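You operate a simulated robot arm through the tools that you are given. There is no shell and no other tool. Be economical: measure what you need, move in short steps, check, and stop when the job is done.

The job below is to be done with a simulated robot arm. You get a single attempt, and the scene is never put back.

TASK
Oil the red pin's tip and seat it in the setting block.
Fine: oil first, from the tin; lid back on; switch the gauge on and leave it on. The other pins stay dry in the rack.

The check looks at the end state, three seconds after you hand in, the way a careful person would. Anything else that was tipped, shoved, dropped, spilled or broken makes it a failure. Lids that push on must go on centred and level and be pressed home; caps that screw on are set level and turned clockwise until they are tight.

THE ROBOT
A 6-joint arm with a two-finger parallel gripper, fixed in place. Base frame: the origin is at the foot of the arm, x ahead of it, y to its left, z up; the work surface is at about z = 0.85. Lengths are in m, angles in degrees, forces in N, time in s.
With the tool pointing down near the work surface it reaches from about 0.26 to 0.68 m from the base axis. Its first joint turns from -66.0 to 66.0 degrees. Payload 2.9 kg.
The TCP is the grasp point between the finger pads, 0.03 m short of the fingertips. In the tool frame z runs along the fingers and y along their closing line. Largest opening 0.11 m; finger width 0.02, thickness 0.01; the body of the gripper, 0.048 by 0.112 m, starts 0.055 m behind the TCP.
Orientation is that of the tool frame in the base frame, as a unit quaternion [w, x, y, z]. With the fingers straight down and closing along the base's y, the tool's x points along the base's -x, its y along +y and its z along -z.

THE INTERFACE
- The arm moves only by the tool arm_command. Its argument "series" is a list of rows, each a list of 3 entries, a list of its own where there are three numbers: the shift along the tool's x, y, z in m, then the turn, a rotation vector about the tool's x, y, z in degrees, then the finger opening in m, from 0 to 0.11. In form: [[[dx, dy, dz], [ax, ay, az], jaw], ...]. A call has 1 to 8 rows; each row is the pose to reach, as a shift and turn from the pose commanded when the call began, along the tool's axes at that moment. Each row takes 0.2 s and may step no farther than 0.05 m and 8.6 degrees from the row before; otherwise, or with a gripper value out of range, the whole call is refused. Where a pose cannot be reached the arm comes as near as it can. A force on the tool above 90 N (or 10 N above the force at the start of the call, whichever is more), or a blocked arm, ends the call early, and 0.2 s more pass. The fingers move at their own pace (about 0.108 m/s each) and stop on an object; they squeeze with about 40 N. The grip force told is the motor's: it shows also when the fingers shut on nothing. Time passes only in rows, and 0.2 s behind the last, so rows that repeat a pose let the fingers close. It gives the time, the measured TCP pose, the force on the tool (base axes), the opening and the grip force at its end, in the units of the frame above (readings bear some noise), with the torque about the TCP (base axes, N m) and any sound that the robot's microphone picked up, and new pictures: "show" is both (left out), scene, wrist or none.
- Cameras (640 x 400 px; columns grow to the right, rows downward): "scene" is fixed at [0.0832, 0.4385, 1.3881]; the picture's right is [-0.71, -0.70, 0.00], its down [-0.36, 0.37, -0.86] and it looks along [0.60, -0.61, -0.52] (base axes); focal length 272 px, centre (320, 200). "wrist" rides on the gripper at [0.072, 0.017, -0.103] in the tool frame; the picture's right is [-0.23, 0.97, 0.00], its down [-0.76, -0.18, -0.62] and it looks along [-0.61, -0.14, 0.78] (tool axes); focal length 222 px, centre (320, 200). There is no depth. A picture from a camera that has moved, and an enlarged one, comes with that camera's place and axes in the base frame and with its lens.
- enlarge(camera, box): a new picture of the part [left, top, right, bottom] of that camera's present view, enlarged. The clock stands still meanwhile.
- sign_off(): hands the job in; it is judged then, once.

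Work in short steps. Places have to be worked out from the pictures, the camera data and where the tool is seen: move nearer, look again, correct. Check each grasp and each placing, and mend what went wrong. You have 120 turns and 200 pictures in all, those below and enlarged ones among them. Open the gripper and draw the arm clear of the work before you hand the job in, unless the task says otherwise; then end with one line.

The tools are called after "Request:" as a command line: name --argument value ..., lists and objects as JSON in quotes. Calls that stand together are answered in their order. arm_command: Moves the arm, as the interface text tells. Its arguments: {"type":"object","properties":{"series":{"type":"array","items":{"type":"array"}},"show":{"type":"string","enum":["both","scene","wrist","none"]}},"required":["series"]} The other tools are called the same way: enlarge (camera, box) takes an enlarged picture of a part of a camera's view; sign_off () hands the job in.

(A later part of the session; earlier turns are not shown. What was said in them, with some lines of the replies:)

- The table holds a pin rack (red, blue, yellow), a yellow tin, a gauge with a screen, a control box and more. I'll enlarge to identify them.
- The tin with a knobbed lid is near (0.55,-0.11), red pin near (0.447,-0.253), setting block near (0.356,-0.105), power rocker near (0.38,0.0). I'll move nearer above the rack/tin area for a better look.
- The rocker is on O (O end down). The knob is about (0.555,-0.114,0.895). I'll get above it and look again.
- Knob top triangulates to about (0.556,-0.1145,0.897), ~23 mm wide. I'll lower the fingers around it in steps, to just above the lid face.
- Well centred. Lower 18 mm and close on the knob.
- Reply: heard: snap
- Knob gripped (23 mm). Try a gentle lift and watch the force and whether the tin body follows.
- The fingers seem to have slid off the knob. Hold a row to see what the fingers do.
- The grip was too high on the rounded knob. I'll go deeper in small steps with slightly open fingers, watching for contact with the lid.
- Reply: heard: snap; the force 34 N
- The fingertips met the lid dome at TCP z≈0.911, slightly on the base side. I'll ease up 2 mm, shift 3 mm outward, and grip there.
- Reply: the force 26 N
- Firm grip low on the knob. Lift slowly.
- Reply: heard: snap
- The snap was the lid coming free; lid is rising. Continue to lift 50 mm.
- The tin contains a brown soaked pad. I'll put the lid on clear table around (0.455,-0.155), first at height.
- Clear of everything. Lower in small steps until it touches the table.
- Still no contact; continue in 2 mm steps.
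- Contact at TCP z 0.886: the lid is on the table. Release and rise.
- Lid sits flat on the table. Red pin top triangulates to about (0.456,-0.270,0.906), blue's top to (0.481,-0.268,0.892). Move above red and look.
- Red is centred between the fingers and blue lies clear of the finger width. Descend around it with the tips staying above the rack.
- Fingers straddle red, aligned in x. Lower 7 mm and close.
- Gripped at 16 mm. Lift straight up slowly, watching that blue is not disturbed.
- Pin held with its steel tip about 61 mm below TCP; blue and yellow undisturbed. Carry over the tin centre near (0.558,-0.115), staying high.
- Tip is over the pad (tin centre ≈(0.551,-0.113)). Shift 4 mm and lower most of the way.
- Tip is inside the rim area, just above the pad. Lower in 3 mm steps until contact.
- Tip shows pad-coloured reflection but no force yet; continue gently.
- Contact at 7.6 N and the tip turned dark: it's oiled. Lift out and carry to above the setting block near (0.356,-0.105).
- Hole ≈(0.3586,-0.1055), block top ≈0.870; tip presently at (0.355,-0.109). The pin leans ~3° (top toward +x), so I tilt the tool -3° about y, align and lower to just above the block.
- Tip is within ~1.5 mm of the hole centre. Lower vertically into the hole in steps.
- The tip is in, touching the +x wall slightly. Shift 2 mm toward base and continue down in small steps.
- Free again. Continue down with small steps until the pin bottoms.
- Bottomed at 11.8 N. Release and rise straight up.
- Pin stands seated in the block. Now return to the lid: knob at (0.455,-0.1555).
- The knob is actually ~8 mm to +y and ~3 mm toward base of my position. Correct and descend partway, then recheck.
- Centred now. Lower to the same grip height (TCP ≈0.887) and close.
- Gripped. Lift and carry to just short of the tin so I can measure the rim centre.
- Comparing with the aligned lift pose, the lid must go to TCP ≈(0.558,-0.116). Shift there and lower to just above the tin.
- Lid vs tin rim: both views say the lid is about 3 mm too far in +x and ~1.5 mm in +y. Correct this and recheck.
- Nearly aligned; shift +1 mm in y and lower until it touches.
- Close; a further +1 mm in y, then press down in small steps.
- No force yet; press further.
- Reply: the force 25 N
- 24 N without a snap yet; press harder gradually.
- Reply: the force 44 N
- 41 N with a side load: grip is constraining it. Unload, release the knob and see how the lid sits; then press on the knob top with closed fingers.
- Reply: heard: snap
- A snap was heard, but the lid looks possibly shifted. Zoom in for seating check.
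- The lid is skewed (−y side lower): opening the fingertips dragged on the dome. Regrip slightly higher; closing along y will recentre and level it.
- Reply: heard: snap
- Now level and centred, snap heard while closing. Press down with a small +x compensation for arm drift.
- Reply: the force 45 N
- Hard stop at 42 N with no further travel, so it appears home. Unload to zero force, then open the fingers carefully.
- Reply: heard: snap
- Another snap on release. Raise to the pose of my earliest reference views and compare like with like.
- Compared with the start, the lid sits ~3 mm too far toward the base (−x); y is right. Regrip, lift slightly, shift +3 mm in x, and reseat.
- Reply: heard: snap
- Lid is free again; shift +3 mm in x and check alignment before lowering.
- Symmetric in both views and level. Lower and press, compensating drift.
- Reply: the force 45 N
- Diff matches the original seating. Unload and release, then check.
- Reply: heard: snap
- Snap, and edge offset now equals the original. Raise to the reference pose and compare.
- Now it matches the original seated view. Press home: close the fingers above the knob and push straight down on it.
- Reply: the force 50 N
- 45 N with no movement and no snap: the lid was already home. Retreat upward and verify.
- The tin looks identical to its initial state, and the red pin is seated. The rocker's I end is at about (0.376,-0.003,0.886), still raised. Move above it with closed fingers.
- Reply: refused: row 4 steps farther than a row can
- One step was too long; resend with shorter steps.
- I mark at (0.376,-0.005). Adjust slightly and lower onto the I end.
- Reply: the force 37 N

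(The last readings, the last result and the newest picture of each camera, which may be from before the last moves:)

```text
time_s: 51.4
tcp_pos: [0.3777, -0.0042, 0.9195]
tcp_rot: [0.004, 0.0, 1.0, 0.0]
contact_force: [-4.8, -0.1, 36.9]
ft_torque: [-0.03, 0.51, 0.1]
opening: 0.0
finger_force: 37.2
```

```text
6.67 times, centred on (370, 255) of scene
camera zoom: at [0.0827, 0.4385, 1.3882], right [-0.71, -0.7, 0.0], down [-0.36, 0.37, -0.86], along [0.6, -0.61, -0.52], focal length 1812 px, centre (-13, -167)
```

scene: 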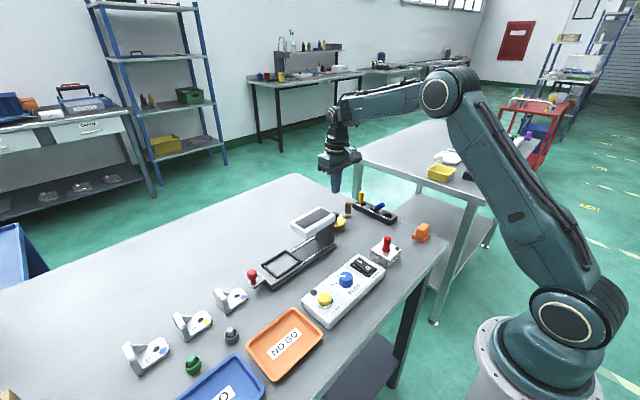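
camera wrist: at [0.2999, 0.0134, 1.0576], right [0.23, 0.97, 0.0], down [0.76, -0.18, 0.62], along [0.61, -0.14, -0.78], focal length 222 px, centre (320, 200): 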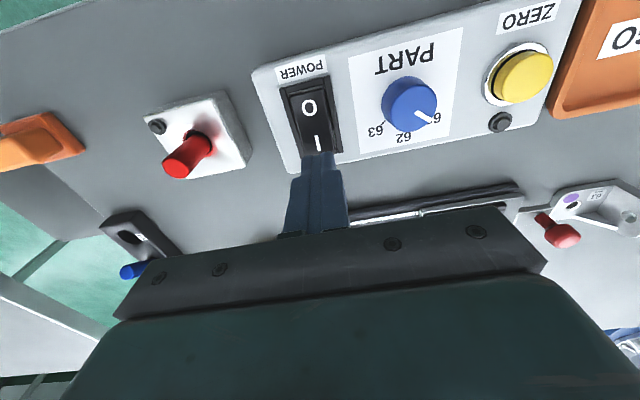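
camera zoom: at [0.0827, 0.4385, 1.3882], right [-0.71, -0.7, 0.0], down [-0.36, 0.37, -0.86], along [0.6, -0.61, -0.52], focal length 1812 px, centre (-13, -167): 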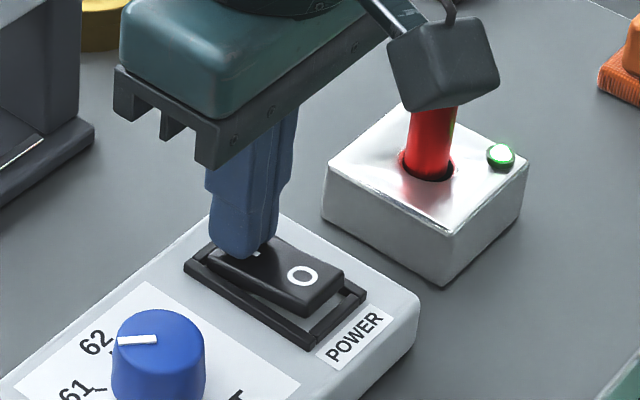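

The rocker is flipped to I and the block's lamp glows green. Retreat upward and check everything.

Request:
arm_command --series '[[[0, 0, -0.01], [0, 0, 0], 0.0], [[0, 0, -0.05], [0, 0, 0], 0.0], [[0, 0, -0.1], [0, 0, 0], 0.03], [[0, 0, -0.15], [0, 0, 0], 0.06], [[0, 0, -0.2], [0, 0, 0], 0.06], [[0, 0, -0.2], [0, 0, 0], 0.06]]' --show "both"

Request:
enlarge --camera "scene" --box '[340, 225, 400, 285]'

Request:
enlarge --camera "scene" --box '[240, 180, 440, 305]'

```text
time_s: 52.8
tcp_pos: [0.3747, -0.0033, 1.1148]
tcp_rot: [-0.001, 0.001, 1.0, 0.0]
contact_force: [-0.9, 0.1, -0.2]
ft_torque: [-0.03, -0.01, 0.0]
opening: 0.06
finger_force: 0.1
camera wrist: at [0.302, 0.0135, 1.2191], right [0.23, 0.97, 0.0], down [0.76, -0.18, 0.62], along [0.61, -0.14, -0.78], focal length 222 px, centre (320, 200)
```

scene: 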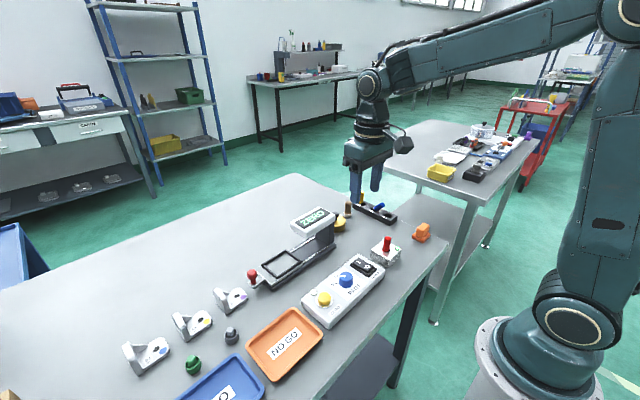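
wrist: 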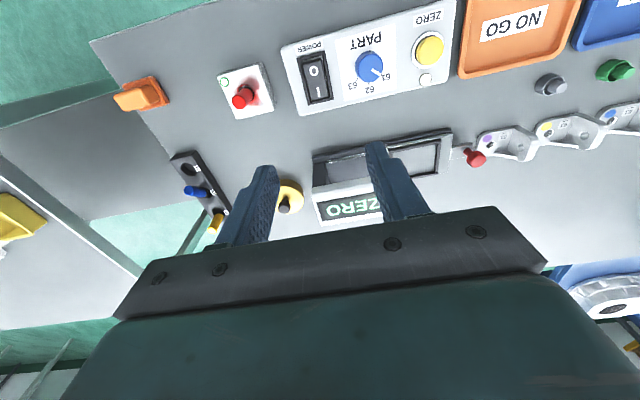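

```text
6.67 times, centred on (370, 255) of scene
camera zoom: at [0.0832, 0.4385, 1.3881], right [-0.71, -0.7, 0.0], down [-0.36, 0.37, -0.86], along [0.6, -0.61, -0.52], focal length 1812 px, centre (-13, -167)
```

zoom: 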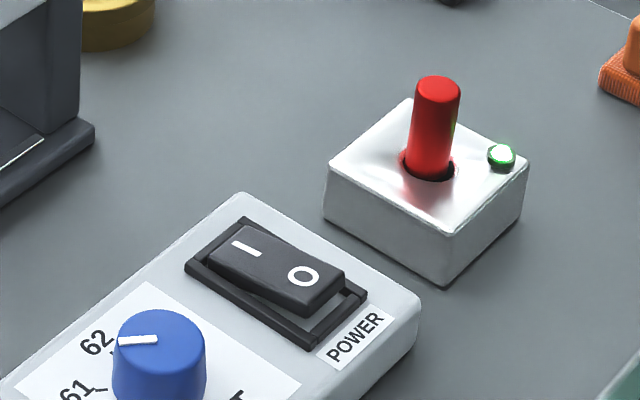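

```text
3.20 times, centred on (340, 242) of scene
camera zoom: at [0.0832, 0.4385, 1.3881], right [-0.71, -0.7, 0.0], down [-0.36, 0.37, -0.86], along [0.6, -0.61, -0.52], focal length 870 px, centre (256, 64)
```

zoom: 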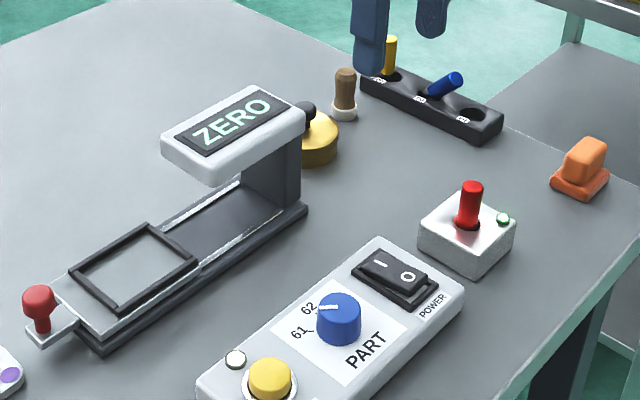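

The gauge is on with its display lit, the block lamp is green with the red pin in place, the lid is on, and the other pins are untouched. The gripper is open and clear, so I'm handing in.

Request:
sign_off

```text
The job is handed in.
```

The red pin's tip is oiled from the tin and the pin is seated in the setting block, the tin's lid is back on and pressed home, the gauge is switched on and left on, and the other pins are still dry in the rack.
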